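You operate a simulated robot arm through the tools that you are given. There is no shell and no other tool.

You are at the controls of a simulated two-armed robot. One attempt, no reset.

JOB
Get the steamer ready for the white tea: lid shut, its steel pan on, dial at 8 sec, switch on.

The check looks at the end state, three seconds after you hand in, the way a careful person would. Anything else that was tipped, shoved, dropped, spilled or broken makes it a failure. A push-on lid holds only when it is set on centred and level and pressed home; a screw cap is set on level and turned clockwise until tight.

ROBOT AND FRAMES
Two 7-joint arms with two-finger parallel grippers on one trunk that stands fixed in place. Base frame: the origin is at the foot of the trunk, x ahead of it, y to its left, z up; the work surface is at about z = 850. Lengths are in mm, angles in rad, forces in N, time in s.
The left shoulder is at [70, 163, 1270], the right one opposite. With the tool pointing down near the work surface each hand reaches from about 360 to 880 mm from the base axis, measured 20 degrees to its own side. Payload 3.43 kg a hand.
The TCP of each hand is the grasp point between the finger pads, 34 mm short of the fingertips. In the tool frame z runs along the fingers and y along their closing line. The gripper opens to 128 mm. The fingers are 24 mm wide and 12 mm thick; the gripper's body (48 by 130 mm) begins 96 mm behind the TCP.
Orientation is that of the tool frame in the base frame, as a unit quaternion [x, y, z, w]. With the fingers straight down and closing along the base's y, the tool's x points along the base's -x, its y along +y and its z along -z.

CONTROLS
- The arms move only by the tool nudge_tool. It takes "left_plan", "right_plan" or both (then of equal length, played together; a hand with none holds still); each is a list that holds one entry, the list of rows, each a list of 7 numbers: the shift along the base's x, y, z in mm, then the turn, a rotation vector about the base's x, y, z in rad, then the finger opening in mm, from 0 to 128. In form: [[[x, y, z, wx, wy, wz, claw], ...]]. A call has 1 to 20 rows; each row is the pose to reach, as a shift and turn from the pose commanded when the call began. A row lasts 0.2 s, in which the tool goes at most 50 mm and 0.15 rad; a call with a longer step from one row to the next is refused whole, and so is a gripper value outside its range. Where a pose cannot be reached the arm comes as near as it can. A force on the tool above 40 N (or 10 N above the force at the start of the call, whichever is more), or a blocked arm, ends the call early, and 0.2 s more pass. The fingers move at their own pace (about 153 mm/s each) and stop on an object; they squeeze with about 33 N. The grip force told is the motor's: it shows also when the fingers shut on nothing. Time passes only in rows, and 0.2 s behind the last, so rows that repeat a pose let the fingers close. It gives the time, the measured TCP pose, the force on the tool (base axes), the opening and the grip force at its end, in the units of the frame above (readings bear some noise), with the torque about the TCP (base axes, N m) and any sound that the robot's microphone picked up, and new pictures: "pictures" is both (left out), scene, wrist or none (wrist: the cameras of the hands that moved).
- Cameras (640 x 400 px; columns grow to the right, rows downward): "scene" is now at [116.6, -53.6, 1486.3]; the picture's right is [-0.63, -0.77, 0.00], its down [-0.51, 0.42, -0.75] and it looks along [0.58, -0.47, -0.67] (base axes); focal length 261 px, centre (320, 200). "left" rides on the left gripper at [76, 11, -160] in its tool frame; the picture's right is [-0.15, 0.99, 0.00], its down [-0.88, -0.13, -0.46] and it looks along [-0.45, -0.07, 0.89] (tool axes); focal length 234 px, centre (320, 200). "right" rides on the right gripper at [76, -11, -160] in its tool frame; the picture's right is [0.15, 0.99, 0.00], its down [-0.88, 0.13, -0.46] and it looks along [-0.45, 0.07, 0.89] (tool axes); focal length 234 px, centre (320, 200). There is no depth. A picture from a camera that has moved, and an enlarged one, comes with that camera's place and axes in the base frame and with its lens.
- raise_lower(by): slides the trunk up (or, below 0, down) by that many mm; the arms and the scene camera ride with it, the base frame stays. It gives what a move gives, with no picture.
- turn_head(pan, tilt): turns the head with the scene camera to pan (to the left, within 1.501 rad either way) and tilt (down, from -0.506 to 1.204), counted from straight ahead of the robot. It gives what a move gives, and a new picture of the scene camera.
- zoom(camera, box): a new picture of the part [left, top, right, bottom] of that camera's present view, enlarged. No time passes.
- finish_job(): hands the job in; it is judged then, once.

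Places have to be worked out from the pictures, the camera data and where the tool is seen. Open the grippers and draw the arms clear of the work before you hand the job in, unless the task says otherwise.

The tools are called after ">>>" as name(argument=value, ...) on one line, values as JSON. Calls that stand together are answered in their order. nudge_tool: Moves the arms, as the interface text tells. Its arguments: {"type":"object","properties":{"left_plan":{"type":"array","items":{"type":"array","items":{"type":"array","items":{"type":"number"}}}},"right_plan":{"type":"array","items":{"type":"array","items":{"type":"array","items":{"type":"number"}}}},"pictures":{"type":"string","enum":["both","scene","wrist","none"]}},"required":[]} The other tools are called the same way: raise_lower (by) moves the trunk up or down; turn_head (pan, tilt) turns the head that bears the scene camera; zoom (camera, box) takes an enlarged picture of a part of a camera's view; finish_job () hands the job in.

At the start:

```text
time: 0.0
left_tool_pos: [521.5, -8.7, 1272.5]
left_tool_rot: [0.0, 1.0, 0.0, 0.0]
left_wrist_force: [1.2, 0.5, -0.4]
left_wrist_torque: [0.0, 0.02, 0.02]
left_opening: 128.1
left_gripper_force: 0.0
right_tool_pos: [367.8, -476.9, 1217.0]
right_tool_rot: [0.0, 1.0, 0.0, 0.0]
right_wrist_force: [0.3, -0.2, -0.3]
right_wrist_torque: [0.0, 0.01, 0.01]
right_opening: 128.0
right_gripper_force: 0.0
trunk travel left (down, up): [-750.0, 190.0]
head pan, tilt (commanded): [-0.686, 0.728]
```

scene: 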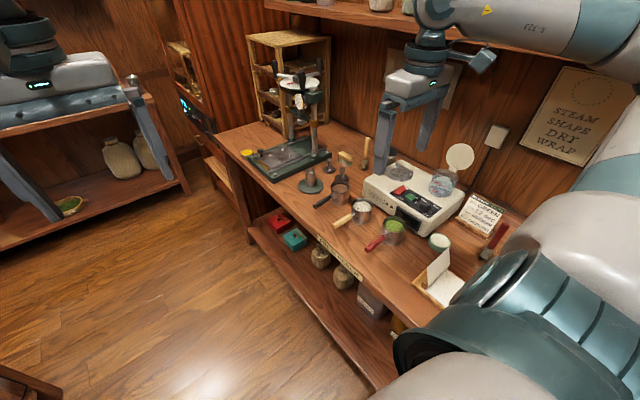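
right: 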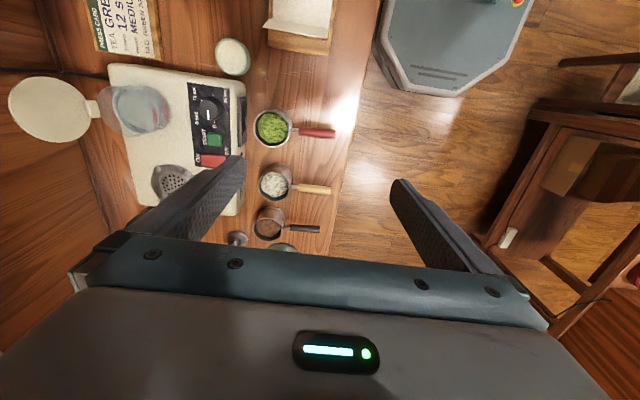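
left: 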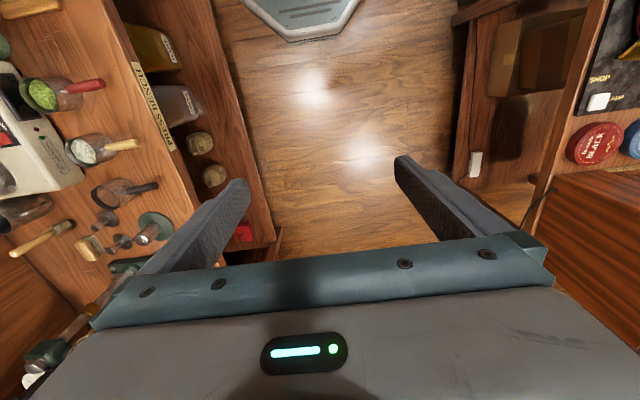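

The scene shows the cream steamer box with a dial, switches and an open round lid, with three small pans in front. I'll zoom in to read the details before moving.

>>> zoom(camera="scene", box=[340, 120, 540, 280])

>>> zoom(camera="right", box=[0, 40, 280, 215])

>>> zoom(camera="scene", box=[220, 20, 420, 240])

>>> zoom(camera="right", box=[180, 70, 360, 260])

```text
2.50 times, centred on (440, 200) of scene
camera zoom: at [116.6, -53.6, 1486.3], right [-0.63, -0.77, 0.0], down [-0.51, 0.42, -0.75], along [0.58, -0.47, -0.67], focal length 653 px, centre (20, 200)
```

zoom: 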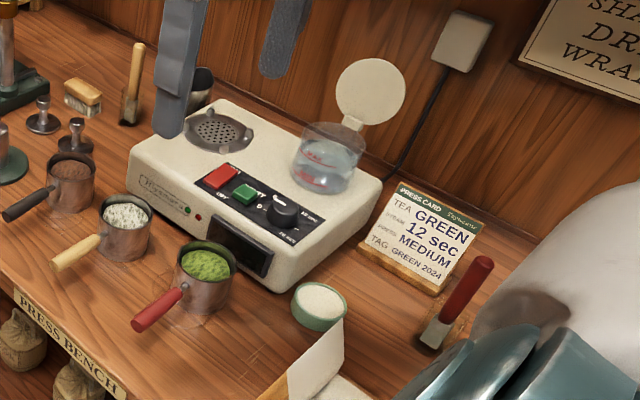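

```text
2.29 times, centred on (140, 128) of right
camera zoom: at [291.3, -487.4, 1379.3], right [-0.15, 0.99, 0.0], down [0.88, 0.13, 0.46], along [0.45, 0.07, -0.89], focal length 535 px, centre (731, 366)
```

zoom: 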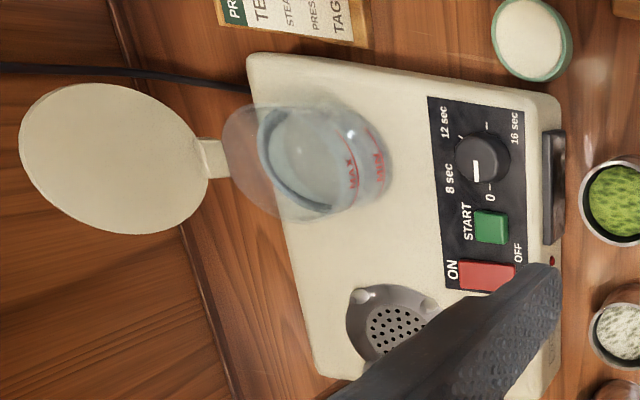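

```text
1.82 times, centred on (320, 130) of scene
camera zoom: at [116.6, -53.6, 1486.3], right [-0.63, -0.77, 0.0], down [-0.51, 0.42, -0.75], along [0.58, -0.47, -0.67], focal length 475 px, centre (320, 327)
```

zoom: 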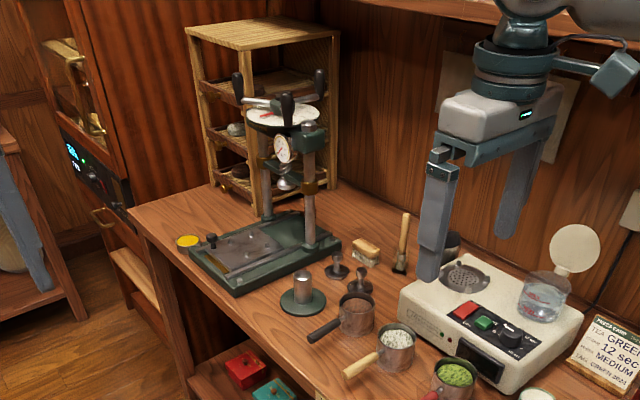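

```text
2.11 times, centred on (270, 165) of right
camera zoom: at [291.3, -487.4, 1379.3], right [-0.15, 0.99, 0.0], down [0.88, 0.13, 0.46], along [0.45, 0.07, -0.89], focal length 493 px, centre (425, 274)
```

zoom: 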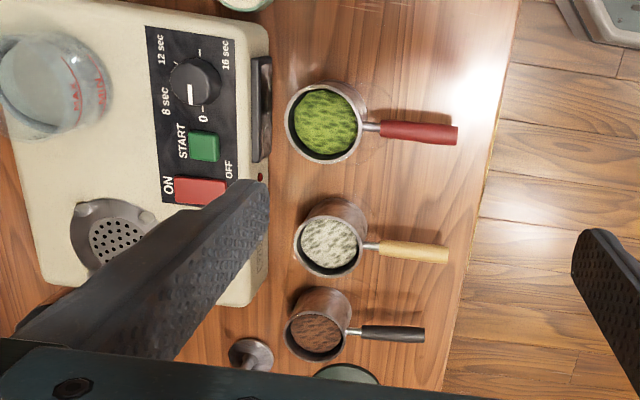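

The wrist view shows the dial (0 / 8 / 12 / 16 sec), START button, ON/OFF rocker, an open hinged lid behind the water tank, and the wood-handled pan holding the pale tea. I'll turn the head more toward the steamer for a better view.

>>> turn_head(pan=-1.05, tilt=0.68)

```text
time: 0.8
left_tool_pos: [520.8, -8.6, 1271.5]
left_tool_rot: [0.0, 1.0, -0.001, 0.0]
left_wrist_force: [-0.3, 0.0, -1.2]
left_wrist_torque: [0.03, 0.03, -0.01]
left_opening: 128.1
left_gripper_force: 0.1
right_tool_pos: [367.0, -476.0, 1218.3]
right_tool_rot: [0.0, 1.0, 0.0, 0.0]
right_wrist_force: [0.0, 0.8, -0.3]
right_wrist_torque: [-0.01, 0.01, -0.04]
right_opening: 128.2
right_gripper_force: 0.1
trunk travel left (down, up): [-750.0, 190.0]
head pan, tilt (commanded): [-1.051, 0.681]
camera scene: at [94.4, -74.8, 1490.2], right [-0.87, -0.5, 0.0], down [-0.31, 0.55, -0.78], along [0.39, -0.67, -0.63], focal length 261 px, centre (320, 200)
```

scene: 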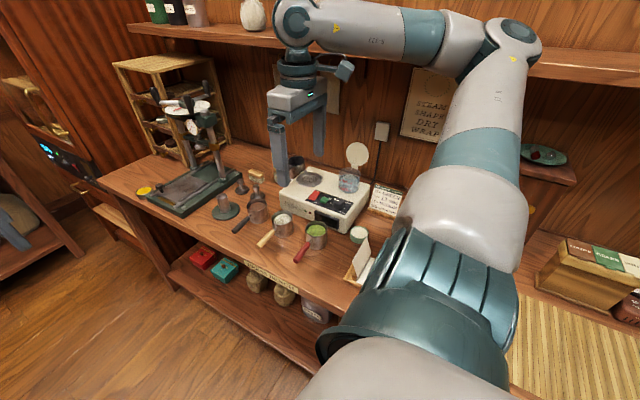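

The head view now shows the whole steamer. I'll zoom in for the lid, rocker and dial, and on the wrist camera for the dial's pointer.

>>> zoom(camera="scene", box=[240, 130, 400, 260])

>>> zoom(camera="right", box=[180, 70, 260, 170])

>>> zoom(camera="scene", box=[120, 0, 640, 130])

```text
3.08 times, centred on (320, 195) of scene
camera zoom: at [94.4, -74.8, 1490.2], right [-0.87, -0.5, 0.0], down [-0.31, 0.55, -0.78], along [0.39, -0.67, -0.63], focal length 804 px, centre (320, 215)
```

zoom: 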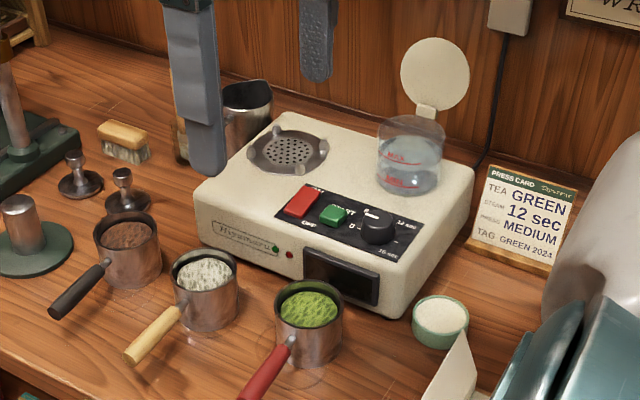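

```text
4.00 times, centred on (220, 120) of right
camera zoom: at [291.3, -487.4, 1379.4], right [-0.15, 0.99, 0.0], down [0.88, 0.13, 0.46], along [0.45, 0.07, -0.89], focal length 937 px, centre (720, 520)
```

zoom: 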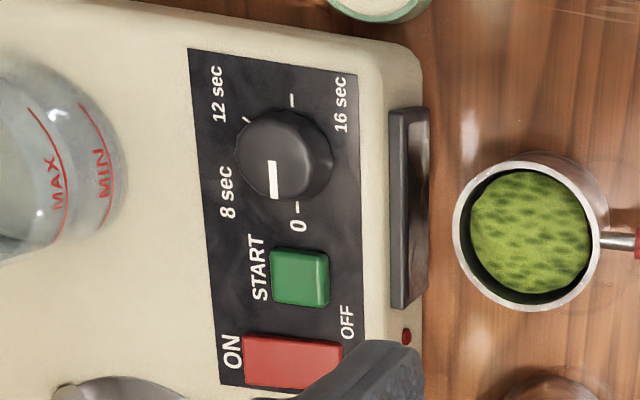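

```text
1.23 times, centred on (380, 65) of scene
camera zoom: at [94.4, -74.8, 1490.2], right [-0.87, -0.5, 0.0], down [-0.31, 0.55, -0.78], along [0.39, -0.67, -0.63], focal length 321 px, centre (246, 366)
```

zoom: 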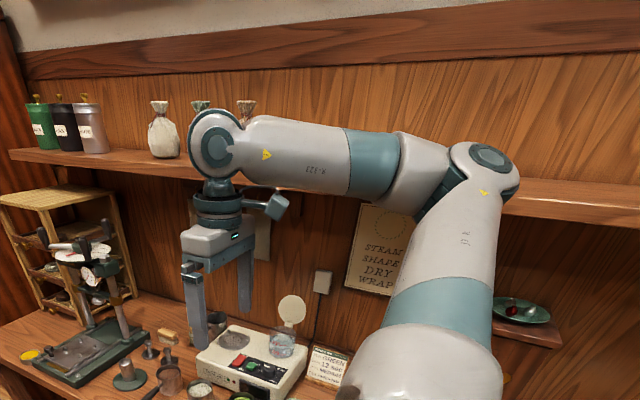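

The pointer on the knob sits at 0, with 8 about 60° clockwise; the lid stands upright behind the water tank at roughly (388, -855, 1033). I'll move the right hand over the front of the steamer to get a better wrist view.

>>> nudge_tool(right_plan=[[[20, -40, -5, 0, 0, 0, 128], [40, -80, -10, 0, 0, 0, 128], [60, -120, -15, 0, 0, 0, 128], [80, -140, -20, 0, 0, 0, 128], [80, -140, -20, 0, 0, 0, 128]]], pictures="both")

```text
time: 2.0
left_tool_pos: [520.2, -8.4, 1271.2]
left_tool_rot: [-0.001, 1.0, 0.001, -0.001]
left_wrist_force: [0.2, 0.0, -1.3]
left_wrist_torque: [-0.01, 0.04, 0.0]
left_opening: 127.8
left_gripper_force: 0.2
right_tool_pos: [446.4, -616.0, 1198.3]
right_tool_rot: [0.0, 1.0, 0.0, 0.001]
right_wrist_force: [1.0, 0.8, -0.3]
right_wrist_torque: [0.02, -0.05, -0.01]
right_opening: 127.8
right_gripper_force: 0.0
trunk travel left (down, up): [-750.0, 190.0]
head pan, tilt (commanded): [-1.051, 0.681]
camera scene: at [93.8, -74.9, 1490.3], right [-0.87, -0.5, 0.0], down [-0.31, 0.55, -0.78], along [0.39, -0.67, -0.63], focal length 261 px, centre (320, 200)
camera right: at [370.2, -627.6, 1359.6], right [-0.15, 0.99, 0.0], down [0.88, 0.13, 0.46], along [0.45, 0.07, -0.89], focal length 234 px, centre (320, 200)
```

scene: 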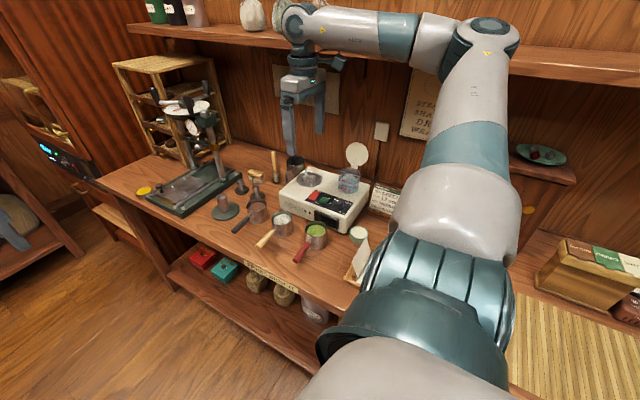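
right: 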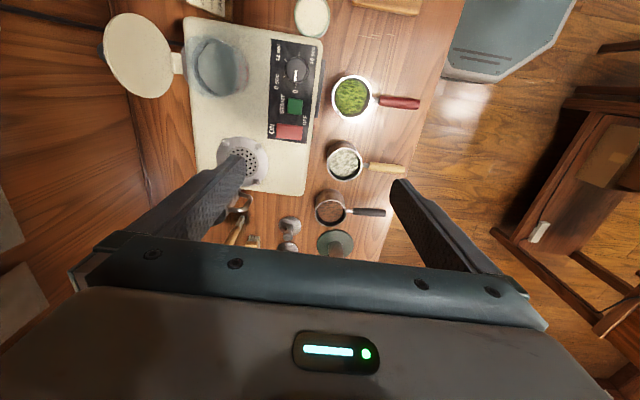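

>>> zoom(camera="right", box=[90, 0, 410, 200])

>>> zoom(camera="right", box=[180, 20, 340, 130])

>>> zoom(camera="right", box=[200, 100, 420, 240])

>>> zoom(camera="scene", box=[260, 130, 400, 250])

```text
2.00 times, centred on (250, 100) of right
camera zoom: at [370.2, -627.6, 1359.6], right [-0.15, 0.99, 0.0], down [0.88, 0.13, 0.46], along [0.45, 0.07, -0.89], focal length 468 px, centre (460, 400)
```

zoom: 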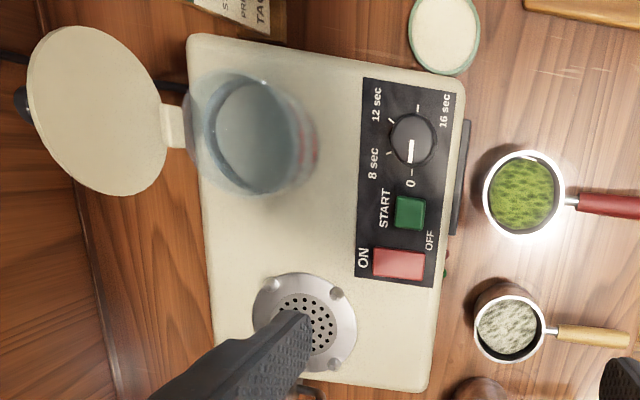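

```text
3.64 times, centred on (260, 75) of right
camera zoom: at [370.2, -627.6, 1359.6], right [-0.15, 0.99, 0.0], down [0.88, 0.13, 0.46], along [0.45, 0.07, -0.89], focal length 852 px, centre (538, 654)
```

zoom: 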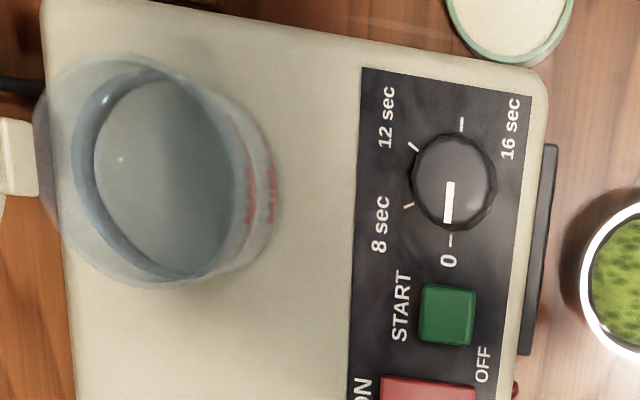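

```text
2.86 times, centred on (310, 170) of right
camera zoom: at [370.2, -627.6, 1359.6], right [-0.15, 0.99, 0.0], down [0.88, 0.13, 0.46], along [0.45, 0.07, -0.89], focal length 669 px, centre (349, 286)
```

zoom: 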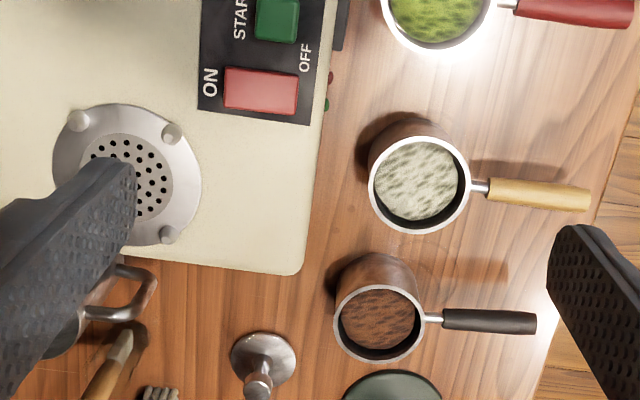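

```text
3.33 times, centred on (330, 190) of scene
camera zoom: at [93.8, -74.9, 1490.3], right [-0.87, -0.5, 0.0], down [-0.31, 0.55, -0.78], along [0.39, -0.67, -0.63], focal length 870 px, centre (287, 233)
```

zoom: 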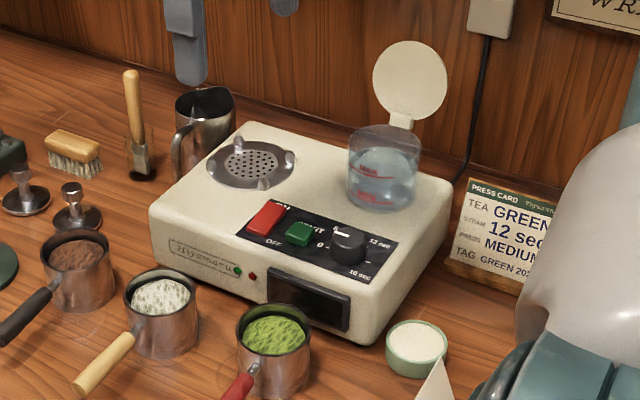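

The lid disc leans back ~15° behind the tank (centre about (382, -845, 1037), top edge z≈1083), the vent with four pegs is near (523, -765), the knob near (365, -663, 956), rocker near (460, -668). A wall shelf sits above around z≈1360, so I'll back the hand off, turn it 90° so the fingers close along x, and later lower the trunk to work under the shelf.

>>> nudge_tool(right_plan=[[[0, 15, 10, 0, 0, -0.14, 128], [0, 30, 20, 0, 0, -0.28, 128], [0, 45, 30, 0, 0, -0.42, 128], [0, 60, 40, 0, 0, -0.56, 128], [0, 75, 50, 0, 0, -0.7, 128], [0, 90, 60, 0, 0, -0.84, 128], [0, 105, 70, 0, 0, -0.98, 128], [0, 120, 80, 0, 0, -1.12, 128], [0, 130, 80, 0, 0, -1.26, 128], [0, 130, 80, 0, 0, -1.4, 128], [0, 130, 80, 0, 0, -1.54, 128], [0, 130, 80, 0, 0, -1.5708, 128], [0, 130, 80, 0, 0, -1.5708, 128]]], pictures="both")

```text
time: 4.8
left_tool_pos: [521.7, -7.4, 1271.9]
left_tool_rot: [0.0, 1.0, 0.0, 0.0]
left_wrist_force: [0.0, -0.2, 0.2]
left_wrist_torque: [-0.01, 0.0, -0.02]
left_opening: 127.7
left_gripper_force: 0.0
right_tool_pos: [447.0, -486.8, 1278.0]
right_tool_rot: [0.707, 0.707, -0.001, 0.0]
right_wrist_force: [0.0, -0.5, -0.4]
right_wrist_torque: [-0.03, 0.02, -0.01]
right_opening: 128.3
right_gripper_force: 0.0
trunk travel left (down, up): [-750.0, 190.0]
head pan, tilt (commanded): [-1.051, 0.681]
camera scene: at [94.3, -74.9, 1490.2], right [-0.87, -0.5, 0.0], down [-0.31, 0.55, -0.78], along [0.39, -0.67, -0.63], focal length 261 px, centre (320, 200)
camera right: at [436.1, -410.3, 1439.1], right [0.99, 0.15, 0.0], down [0.13, -0.88, 0.46], along [0.07, -0.45, -0.89], focal length 234 px, centre (320, 200)
```

scene: 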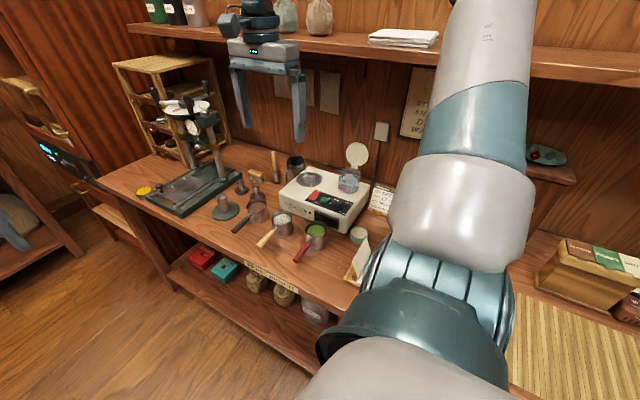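
right: 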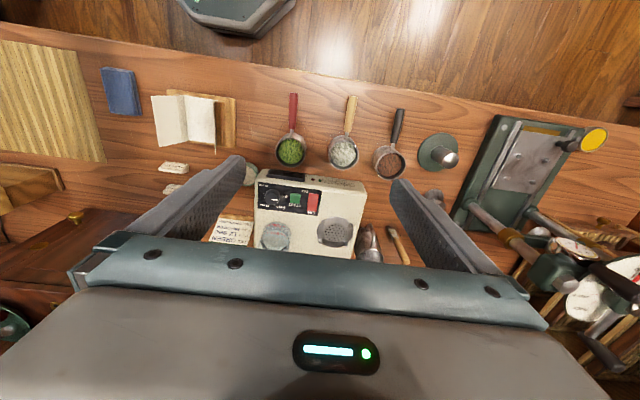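

The hand is now turned with the camera on the bench-front side and a clear view. I'll lower the trunk by 200 mm so the arm can work below the wall shelf.

>>> raise_lower(by=-200)

>>> turn_head(pan=-1.05, tilt=0.5)

```text
time: 7.0
left_tool_pos: [521.1, -8.1, 1071.6]
left_tool_rot: [0.0, 1.0, 0.0, 0.0]
left_wrist_force: [1.0, -0.8, 0.2]
left_wrist_torque: [-0.04, -0.01, 0.01]
left_opening: 127.9
left_gripper_force: 0.0
right_tool_pos: [447.0, -487.9, 1078.6]
right_tool_rot: [0.707, 0.707, 0.0, 0.0]
right_wrist_force: [-0.1, -0.3, -0.5]
right_wrist_torque: [0.0, 0.01, 0.01]
right_opening: 127.9
right_gripper_force: 0.0
trunk travel left (down, up): [-550.0, 390.0]
head pan, tilt (commanded): [-1.051, 0.681]
```

```text
time: 7.7
left_tool_pos: [521.2, -9.0, 1071.9]
left_tool_rot: [0.0, 1.0, 0.0, 0.0]
left_wrist_force: [0.2, 0.9, 0.4]
left_wrist_torque: [-0.02, 0.0, 0.01]
left_opening: 128.2
left_gripper_force: 0.0
right_tool_pos: [447.6, -487.5, 1078.0]
right_tool_rot: [0.707, 0.707, 0.0, 0.0]
right_wrist_force: [0.4, 0.6, -0.3]
right_wrist_torque: [-0.03, 0.0, -0.02]
right_opening: 127.9
right_gripper_force: 0.0
trunk travel left (down, up): [-550.0, 390.0]
head pan, tilt (commanded): [-1.051, 0.499]
camera scene: at [96.9, -79.4, 1306.2], right [-0.87, -0.5, 0.0], down [-0.24, 0.42, -0.88], along [0.44, -0.76, -0.48], focal length 261 px, centre (320, 200)
```

scene: 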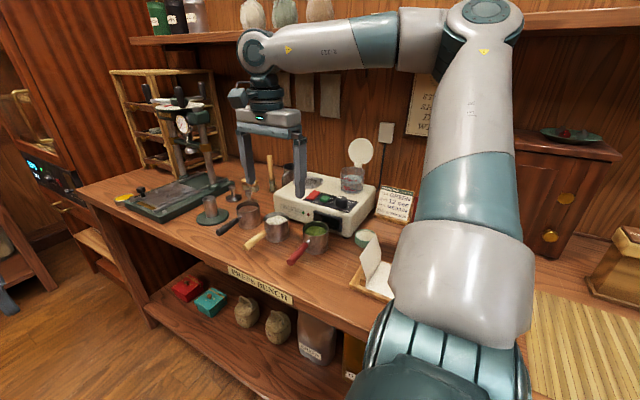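

Now I can measure the wall shelf and lid from this lower viewpoint; zooming in.

>>> zoom(camera="scene", box=[120, 0, 440, 200])

>>> zoom(camera="scene", box=[240, 120, 420, 260])

>>> zoom(camera="right", box=[180, 60, 460, 240])

```text
2.00 times, centred on (280, 100) of scene
camera zoom: at [96.9, -79.4, 1306.2], right [-0.87, -0.5, 0.0], down [-0.24, 0.42, -0.88], along [0.44, -0.76, -0.48], focal length 522 px, centre (400, 400)
```

zoom: 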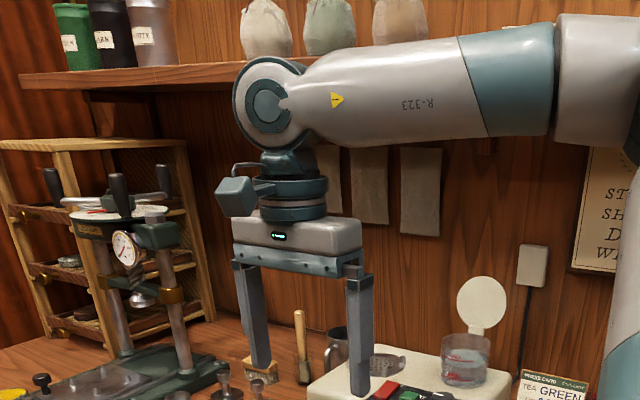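

```text
2.86 times, centred on (330, 190) of scene
camera zoom: at [96.9, -79.4, 1306.2], right [-0.87, -0.5, 0.0], down [-0.24, 0.42, -0.88], along [0.44, -0.76, -0.48], focal length 746 px, centre (291, 229)
```

zoom: 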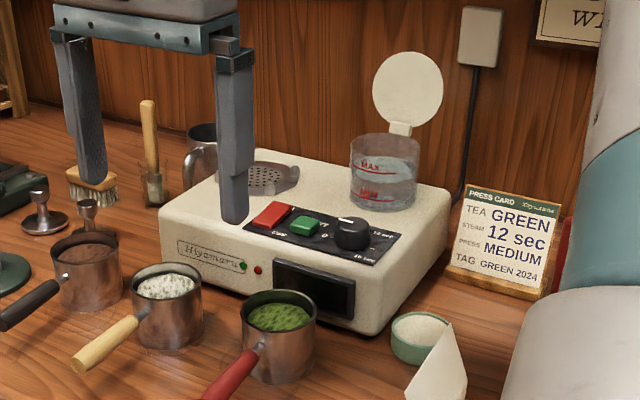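

```text
2.22 times, centred on (320, 150) of right
camera zoom: at [436.1, -410.2, 1239.1], right [0.99, 0.15, 0.0], down [0.13, -0.88, 0.46], along [0.07, -0.45, -0.89], focal length 520 px, centre (320, 311)
```

zoom: 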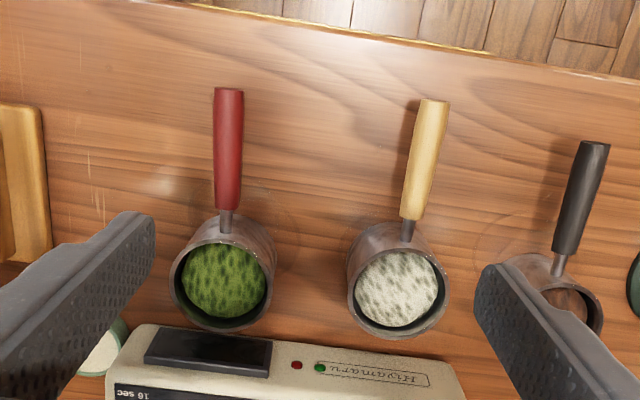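

The shelf's front edge works out to y≈-738 with underside z≈1352, so I'll tilt the hand 45° to reach the lid from the front. I move to a standoff in front of the lid and look with the wrist camera.

>>> nudge_tool(right_plan=[[[-10, -20, 15, -0.131, 0, 0, 100], [-20, -45, 30, -0.262, 0, 0, 70], [-32, -70, 40, -0.393, 0, 0, 40], [-44, -95, 50, -0.524, 0, 0, 40], [-55, -120, 55, -0.655, 0, 0, 40], [-65, -140, 60, -0.785, 0, 0, 40], [-65, -140, 60, -0.785, 0, 0, 40]]], pictures="both")

```text
time: 9.3
left_tool_pos: [519.7, -8.9, 1072.4]
left_tool_rot: [0.001, 1.0, 0.0, -0.001]
left_wrist_force: [0.4, -0.2, -0.4]
left_wrist_torque: [-0.02, 0.01, -0.01]
left_opening: 128.2
left_gripper_force: 0.0
right_tool_pos: [381.8, -628.8, 1136.4]
right_tool_rot: [0.653, 0.653, -0.271, 0.271]
right_wrist_force: [-0.2, 1.0, 0.1]
right_wrist_torque: [-0.01, -0.01, -0.02]
right_opening: 40.1
right_gripper_force: 0.1
trunk travel left (down, up): [-550.0, 390.0]
head pan, tilt (commanded): [-1.051, 0.499]
camera scene: at [97.2, -79.4, 1306.3], right [-0.87, -0.5, 0.0], down [-0.24, 0.42, -0.88], along [0.44, -0.76, -0.48], focal length 261 px, centre (320, 200)
camera right: at [371.4, -461.2, 1197.5], right [0.99, 0.1, -0.1], down [0.13, -0.3, 0.94], along [0.07, -0.95, -0.31], focal length 234 px, centre (320, 200)
```

scene: 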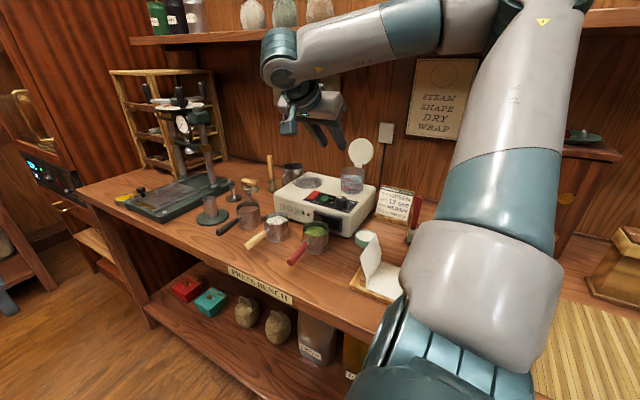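
right: 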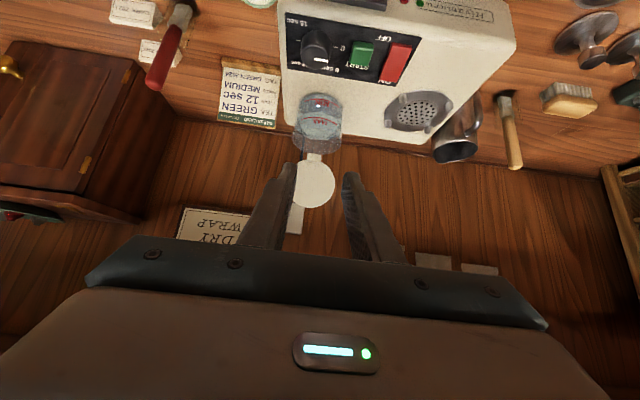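

Very useful view (upside down): lid between the fingers, vent and pegs visible. Zooming for precise geometry.

>>> zoom(camera="right", box=[260, 70, 400, 220])

>>> zoom(camera="right", box=[370, 70, 490, 170])

>>> zoom(camera="right", box=[280, 10, 440, 100])

>>> zoom(camera="scene", box=[240, 120, 420, 260])

```text
2.67 times, centred on (330, 145) of right
camera zoom: at [371.4, -461.2, 1197.5], right [0.99, 0.1, -0.1], down [0.13, -0.3, 0.94], along [0.07, -0.95, -0.31], focal length 624 px, centre (293, 347)
```

zoom: 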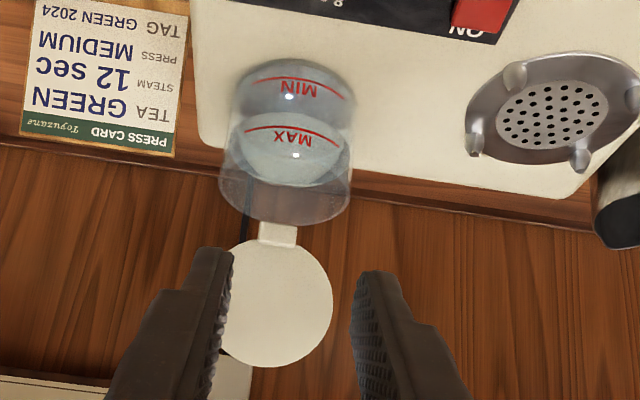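

```text
4.00 times, centred on (430, 120) of right
camera zoom: at [371.4, -461.2, 1197.5], right [0.99, 0.1, -0.1], down [0.13, -0.3, 0.94], along [0.07, -0.95, -0.31], focal length 937 px, centre (-120, 520)
```

zoom: 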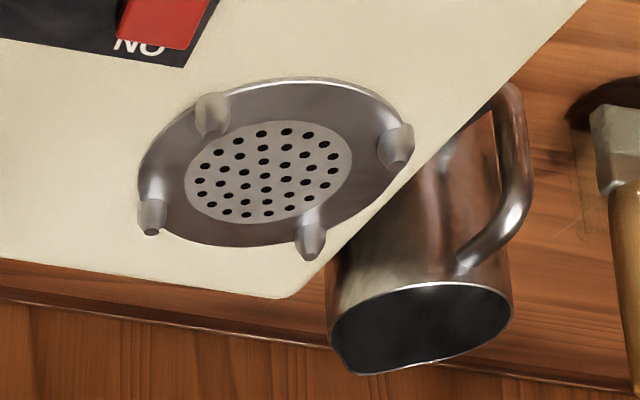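

```text
4.00 times, centred on (360, 55) of right
camera zoom: at [371.4, -461.2, 1197.5], right [0.99, 0.1, -0.1], down [0.13, -0.3, 0.94], along [0.07, -0.95, -0.31], focal length 937 px, centre (160, 780)
```

zoom: 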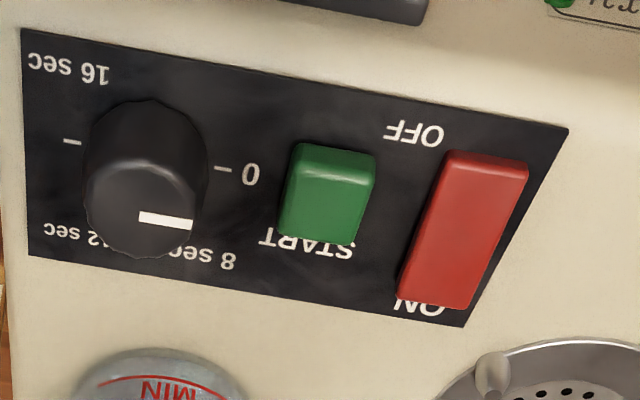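

```text
2.86 times, centred on (330, 190) of scene
camera zoom: at [97.2, -79.4, 1306.3], right [-0.87, -0.5, 0.0], down [-0.24, 0.42, -0.88], along [0.44, -0.76, -0.48], focal length 746 px, centre (291, 229)
```

zoom: 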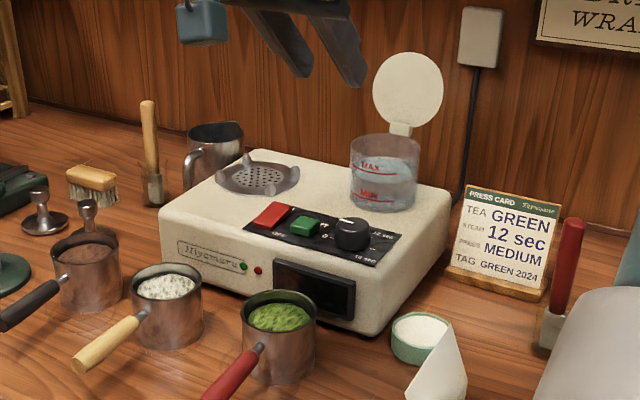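

The lid is at x≈383, top edge about (y -848, z 1084), hinge about (y -822, z 990); I'll pass the tilted fingertips over its top edge, staying about 20 mm above it, and check.

>>> nudge_tool(right_plan=[[[0, -20, 10, 0, 0, 0, 40], [0, -60, 12, 0, 0, 0, 40], [1, -100, 12, 0, 0, 0, 40], [1, -140, 12, 0, 0, 0, 40], [1, -180, 12, 0, 0, 0, 40], [1, -210, 12, 0, 0, 0, 40], [1, -230, 12, 0, 0, 0, 40], [1, -230, 12, 0, 0, 0, 40]]], pictures="both")

```text
time: 11.1
left_tool_pos: [521.4, -7.1, 1071.6]
left_tool_rot: [0.0, 1.0, -0.001, 0.0]
left_wrist_force: [0.0, 1.0, 0.1]
left_wrist_torque: [0.03, -0.01, -0.01]
left_opening: 128.0
left_gripper_force: 0.1
right_tool_pos: [382.7, -856.9, 1150.0]
right_tool_rot: [0.653, 0.654, -0.271, 0.27]
right_wrist_force: [0.7, 0.0, 0.4]
right_wrist_torque: [0.02, 0.0, 0.0]
right_opening: 40.0
right_gripper_force: 0.0
trunk travel left (down, up): [-550.0, 390.0]
head pan, tilt (commanded): [-1.051, 0.499]
camera scene: at [96.7, -79.1, 1306.3], right [-0.87, -0.5, 0.0], down [-0.24, 0.42, -0.88], along [0.44, -0.76, -0.48], focal length 261 px, centre (320, 200)
camera right: at [371.7, -689.1, 1211.5], right [0.99, 0.1, -0.1], down [0.13, -0.3, 0.94], along [0.07, -0.95, -0.31], focal length 234 px, centre (320, 200)
```

scene: 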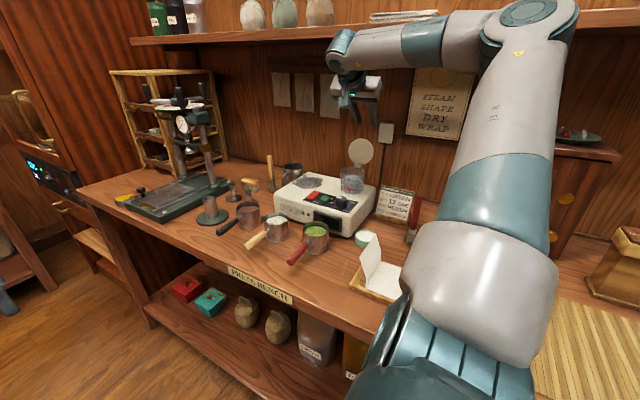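
right: 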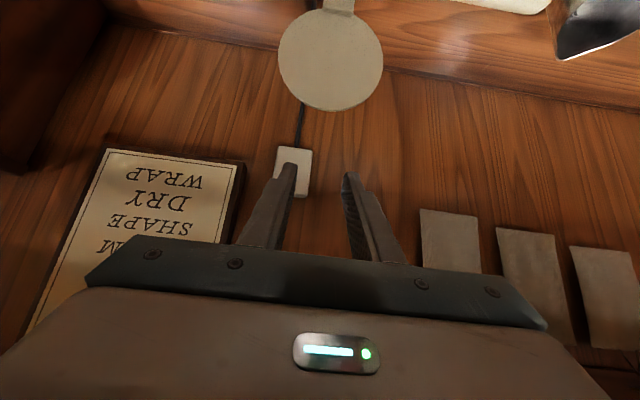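

Fingertips are behind and above the lid's top edge and centred on it (x≈382). Now I lower 50 mm behind the lid and pull gently forward.

>>> nudge_tool(right_plan=[[[0, 0, -25, 0, 0, 0, 40], [0, 0, -50, 0, 0, 0, 40], [0, 10, -50, 0, 0, 0, 40], [0, 20, -50, 0, 0, 0, 40], [0, 30, -50, 0, 0, 0, 40], [0, 40, -50, 0, 0, 0, 40], [0, 50, -50, 0, 0, 0, 40]]], pictures="both")

```text
time: 12.7
left_tool_pos: [520.4, -8.9, 1071.3]
left_tool_rot: [0.0, 1.0, 0.0, 0.0]
left_wrist_force: [-1.0, 0.1, -0.2]
left_wrist_torque: [-0.01, 0.0, -0.03]
left_opening: 128.3
left_gripper_force: 0.0
right_tool_pos: [384.0, -807.4, 1102.2]
right_tool_rot: [0.654, 0.654, -0.27, 0.27]
right_wrist_force: [-0.1, 1.1, 0.3]
right_wrist_torque: [0.0, -0.01, -0.02]
right_opening: 40.0
right_gripper_force: 0.0
trunk travel left (down, up): [-550.0, 390.0]
head pan, tilt (commanded): [-1.051, 0.499]
camera scene: at [96.9, -79.0, 1306.3], right [-0.87, -0.5, 0.0], down [-0.24, 0.42, -0.88], along [0.44, -0.76, -0.48], focal length 261 px, centre (320, 200)
camera right: at [373.2, -640.2, 1162.1], right [0.99, 0.1, -0.1], down [0.13, -0.3, 0.94], along [0.07, -0.95, -0.31], focal length 234 px, centre (320, 200)
```

scene: 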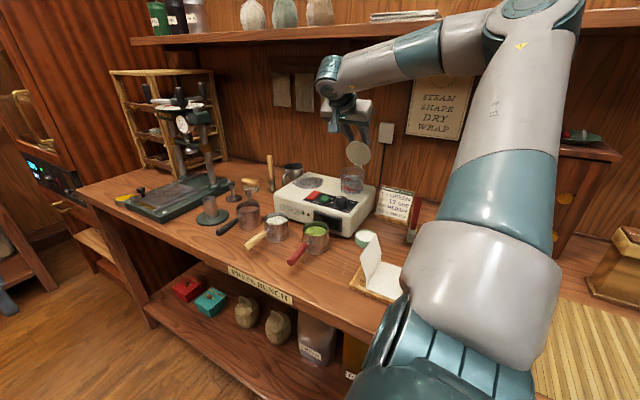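
right: 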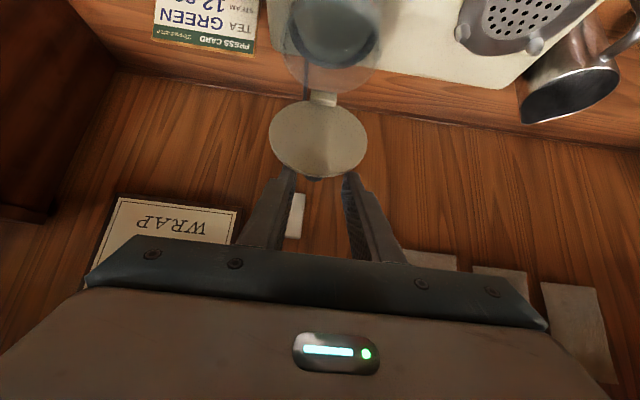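

The lid has swung past vertical with the hand, no notable force. I continue pulling forward and slightly down along its arc.

>>> nudge_tool(right_plan=[[[0, 10, -2, 0, 0, 0, 40], [0, 20, -5, 0, 0, 0, 40], [0, 30, -10, 0, 0, 0, 40], [0, 40, -16, 0, 0, 0, 40], [0, 50, -22, 0, 0, 0, 40]]], pictures="both")

```text
time: 13.9
left_tool_pos: [521.6, -9.5, 1072.1]
left_tool_rot: [0.0, 1.0, 0.0, 0.0]
left_wrist_force: [0.2, 0.7, 0.8]
left_wrist_torque: [-0.04, -0.01, -0.03]
left_opening: 128.1
left_gripper_force: 0.1
right_tool_pos: [382.5, -756.9, 1078.1]
right_tool_rot: [0.654, 0.653, -0.271, 0.27]
right_wrist_force: [-0.4, -0.8, 1.0]
right_wrist_torque: [0.01, 0.0, -0.03]
right_opening: 40.1
right_gripper_force: 0.1
trunk travel left (down, up): [-550.0, 390.0]
head pan, tilt (commanded): [-1.051, 0.499]
camera scene: at [96.9, -79.3, 1306.3], right [-0.87, -0.5, 0.0], down [-0.24, 0.42, -0.88], along [0.44, -0.76, -0.48], focal length 261 px, centre (320, 200)
camera right: at [372.0, -590.0, 1139.0], right [0.99, 0.1, -0.1], down [0.13, -0.3, 0.94], along [0.07, -0.95, -0.31], focal length 234 px, centre (320, 200)
```

scene: 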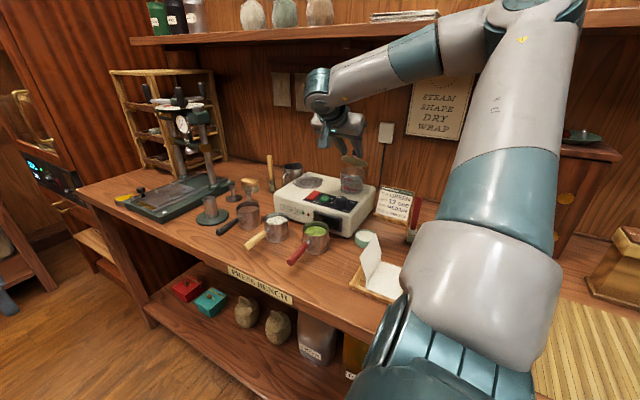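
right: 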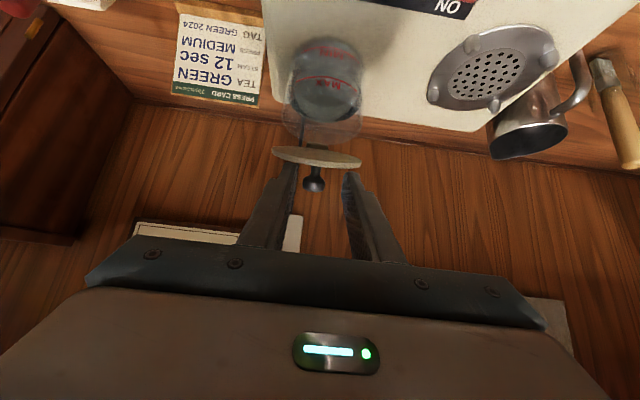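

The lid is now leaning about 60° forward, with its knob visible between the fingers. I'll hold still a moment to see whether it drops by itself.

>>> nudge_tool(right_plan=[[[0, 0, 0, 0, 0, 0, 40], [0, 0, 0, 0, 0, 0, 40]]], pictures="wrist")

>>> zoom(camera="scene", box=[280, 90, 420, 220])

```text
time: 14.5
left_tool_pos: [520.6, -9.1, 1071.7]
left_tool_rot: [0.0, 1.0, -0.001, -0.001]
left_wrist_force: [-0.4, 0.3, -0.4]
left_wrist_torque: [-0.01, 0.02, -0.01]
left_opening: 127.8
left_gripper_force: 0.0
right_tool_pos: [383.7, -757.2, 1078.4]
right_tool_rot: [0.653, 0.653, -0.27, 0.271]
right_wrist_force: [-0.2, 1.2, 0.2]
right_wrist_torque: [0.01, 0.02, -0.02]
right_opening: 40.0
right_gripper_force: 0.1
trunk travel left (down, up): [-550.0, 390.0]
head pan, tilt (commanded): [-1.051, 0.499]
camera right: at [372.0, -590.2, 1139.1], right [0.99, 0.1, -0.1], down [0.13, -0.3, 0.94], along [0.07, -0.95, -0.31], focal length 234 px, centre (320, 200)
```

right: 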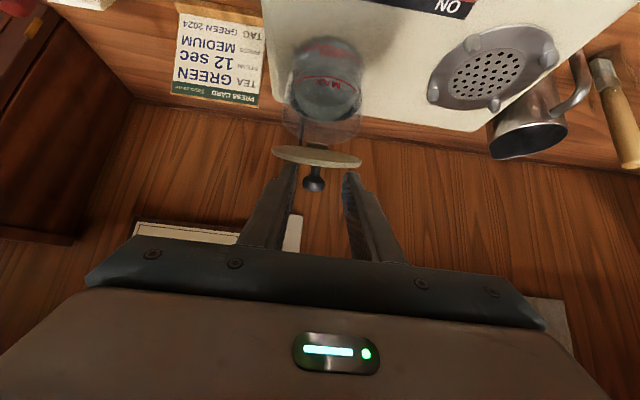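

```text
3.08 times, centred on (350, 155) of scene
camera zoom: at [96.9, -79.4, 1306.3], right [-0.87, -0.5, 0.0], down [-0.24, 0.42, -0.88], along [0.44, -0.76, -0.48], focal length 804 px, centre (228, 338)
```

zoom: 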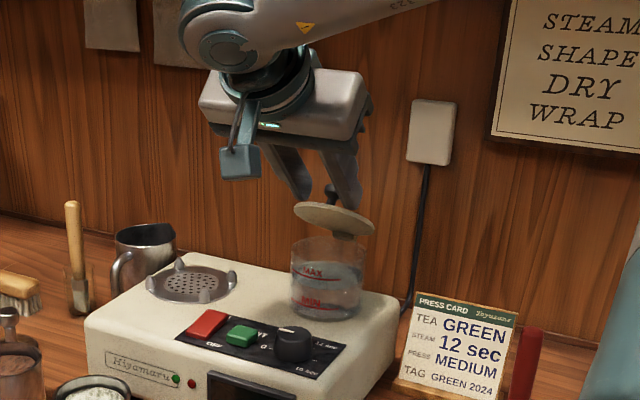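

The hinge holds the lid by friction, leaning about 28° above horizontal. I'll slide the fingertips forward over its front half (straddling the knob) and push down.

>>> nudge_tool(right_plan=[[[0, 14, 2, 0, 0, 0, 40], [0, 27, 2, 0, 0, 0, 40], [0, 27, -8, 0, 0, 0, 40], [0, 27, -16, 0, 0, 0, 40], [0, 27, -24, 0, 0, 0, 40], [0, 27, -32, 0, 0, 0, 40], [0, 27, -40, 0, 0, 0, 40]]], pictures="both")

>>> zoom(camera="scene", box=[280, 90, 420, 220])

```text
time: 16.1
left_tool_pos: [520.2, -7.2, 1072.2]
left_tool_rot: [0.0, 1.0, 0.0, 0.0]
left_wrist_force: [-0.4, -0.1, -0.9]
left_wrist_torque: [0.0, 0.0, -0.02]
left_opening: 128.2
left_gripper_force: 0.1
right_tool_pos: [382.1, -729.3, 1041.1]
right_tool_rot: [0.654, 0.652, -0.271, 0.273]
right_wrist_force: [-0.6, 1.0, 12.7]
right_wrist_torque: [-0.17, 0.24, -0.01]
right_opening: 40.3
right_gripper_force: 0.1
trunk travel left (down, up): [-550.0, 390.0]
head pan, tilt (commanded): [-1.051, 0.499]
camera scene: at [96.1, -78.1, 1306.7], right [-0.87, -0.5, 0.0], down [-0.24, 0.41, -0.88], along [0.44, -0.76, -0.48], focal length 261 px, centre (320, 200)
camera right: at [371.7, -562.1, 1101.2], right [0.99, 0.1, -0.1], down [0.13, -0.3, 0.95], along [0.07, -0.95, -0.31], focal length 234 px, centre (320, 200)
```

scene: 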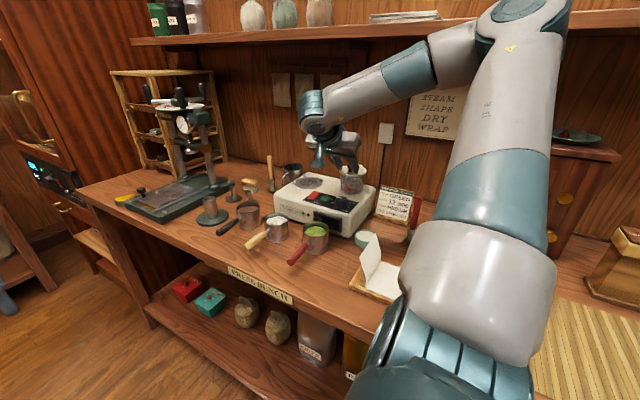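
right: 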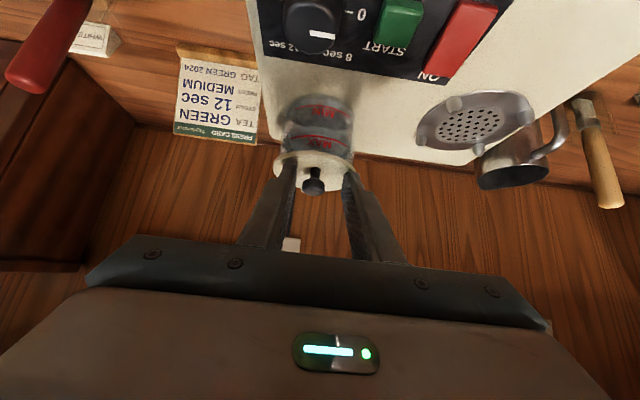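

```text
3.08 times, centred on (350, 155) of scene
camera zoom: at [96.1, -78.1, 1306.7], right [-0.87, -0.5, 0.0], down [-0.24, 0.41, -0.88], along [0.44, -0.76, -0.48], focal length 804 px, centre (228, 338)
```

zoom: 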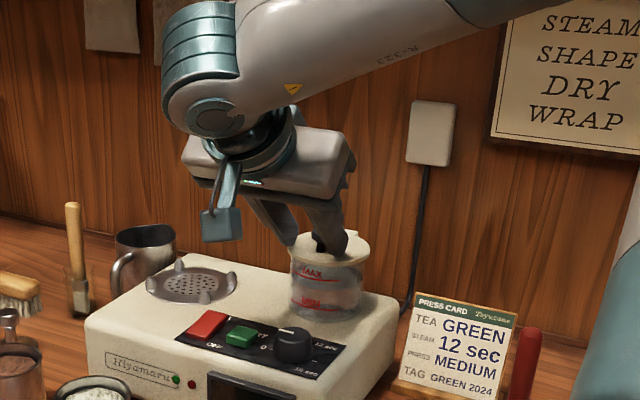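

The lid now looks flat on the tank and I feel 12.7 N. Zooming to confirm it is flush.

>>> zoom(camera="right", box=[250, 60, 390, 220])

>>> zoom(camera="scene", box=[310, 130, 400, 220])

```text
2.50 times, centred on (320, 140) of right
camera zoom: at [371.7, -562.1, 1101.2], right [0.99, 0.1, -0.1], down [0.13, -0.3, 0.95], along [0.07, -0.95, -0.31], focal length 585 px, centre (320, 350)
```

zoom: 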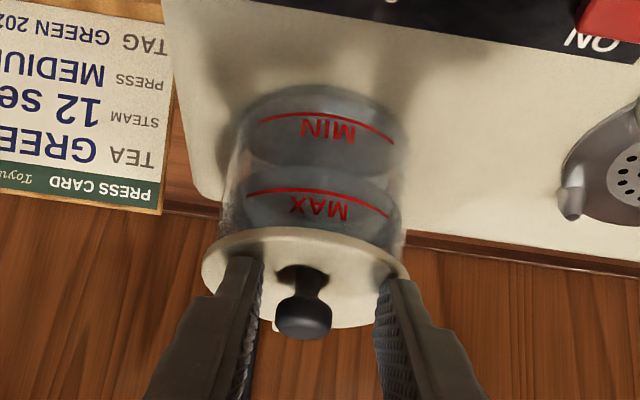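

```text
4.44 times, centred on (355, 175) of scene
camera zoom: at [96.1, -78.1, 1306.7], right [-0.87, -0.5, 0.0], down [-0.24, 0.41, -0.88], along [0.44, -0.76, -0.48], focal length 1161 px, centre (164, 311)
```

zoom: 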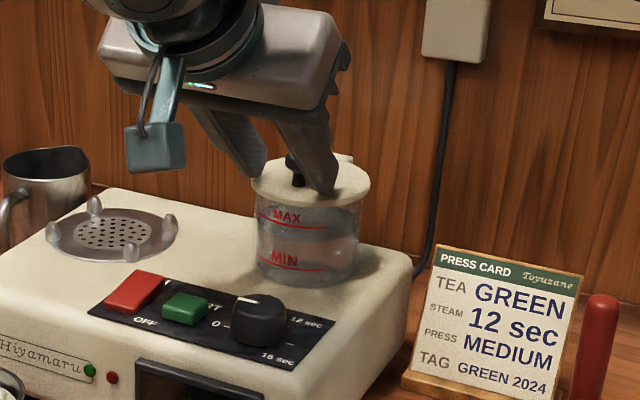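

The lid sits flush on the tank. I'll press a touch more to make sure it is home, then lift away.

>>> nudge_tool(right_plan=[[[0, 0, -4, 0, 0, 0, 40], [0, 0, -5, 0, 0, 0, 40]]], pictures="none")

```text
time: 16.7
left_tool_pos: [519.9, -5.1, 1074.0]
left_tool_rot: [0.0, 1.0, -0.002, 0.001]
left_wrist_force: [-0.3, 0.8, 0.2]
left_wrist_torque: [-0.01, -0.02, -0.01]
left_opening: 127.6
left_gripper_force: 0.2
right_tool_pos: [381.3, -728.9, 1039.9]
right_tool_rot: [0.652, 0.652, -0.272, 0.275]
right_wrist_force: [0.1, -4.6, 34.7]
right_wrist_torque: [-0.76, 0.73, 0.12]
right_opening: 40.1
right_gripper_force: 0.1
trunk travel left (down, up): [-550.0, 390.0]
head pan, tilt (commanded): [-1.051, 0.499]
```

34.7 N with no further travel: the lid is home. I'll lift off, go back and over to above the white-tea pan (rim centre about (513, -554, 906)), with the tilt eased to 0.35 rad and fingers at 100 mm.

>>> nudge_tool(right_plan=[[[0, 0, 30, 0, 0, 0, 40], [0, 10, 70, 0, 0, 0, 40], [20, 40, 90, 0.06, 0, 0, 60], [45, 75, 95, 0.13, 0, 0, 80], [70, 110, 95, 0.21, 0, 0, 100], [95, 145, 85, 0.29, 0, 0, 100], [120, 165, 65, 0.37, 0, 0, 100], [130, 175, 40, 0.435, 0, 0, 100], [130, 175, 40, 0.435, 0, 0, 100]]], pictures="both")

```text
time: 18.7
left_tool_pos: [520.9, -8.9, 1072.4]
left_tool_rot: [-0.001, 1.0, 0.0, 0.0]
left_wrist_force: [0.8, 0.6, 0.2]
left_wrist_torque: [-0.01, 0.01, -0.04]
left_opening: 128.2
left_gripper_force: 0.0
right_tool_pos: [512.0, -554.2, 1072.6]
right_tool_rot: [0.697, 0.696, -0.123, 0.122]
right_wrist_force: [0.1, -0.1, 0.5]
right_wrist_torque: [-0.01, -0.02, -0.01]
right_opening: 100.0
right_gripper_force: 0.0
trunk travel left (down, up): [-550.0, 390.0]
head pan, tilt (commanded): [-1.051, 0.499]
camera scene: at [96.5, -78.9, 1306.4], right [-0.87, -0.5, 0.0], down [-0.24, 0.42, -0.88], along [0.44, -0.76, -0.48], focal length 261 px, centre (320, 200)
camera right: at [501.1, -428.1, 1198.9], right [0.99, 0.14, -0.05], down [0.13, -0.67, 0.73], along [0.07, -0.73, -0.68], focal length 234 px, centre (320, 200)
```

scene: 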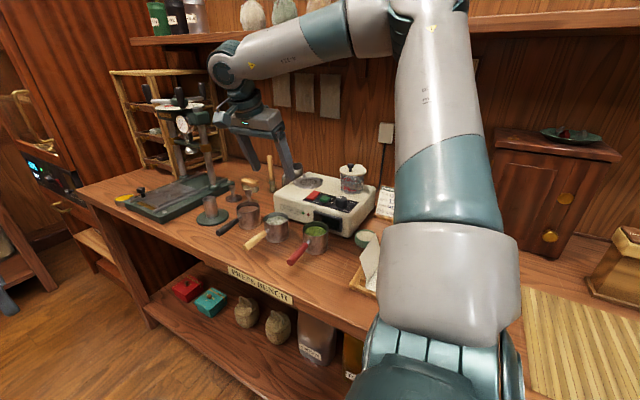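
right: 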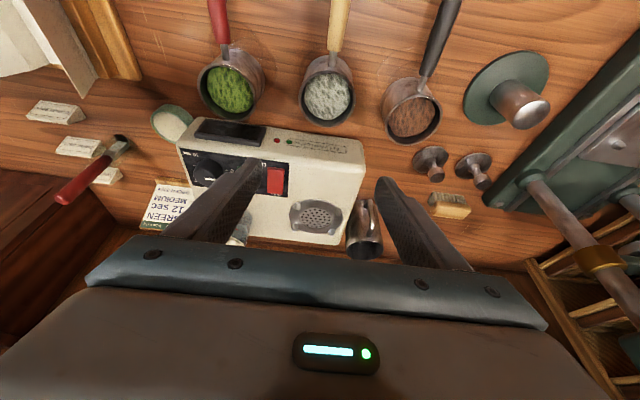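

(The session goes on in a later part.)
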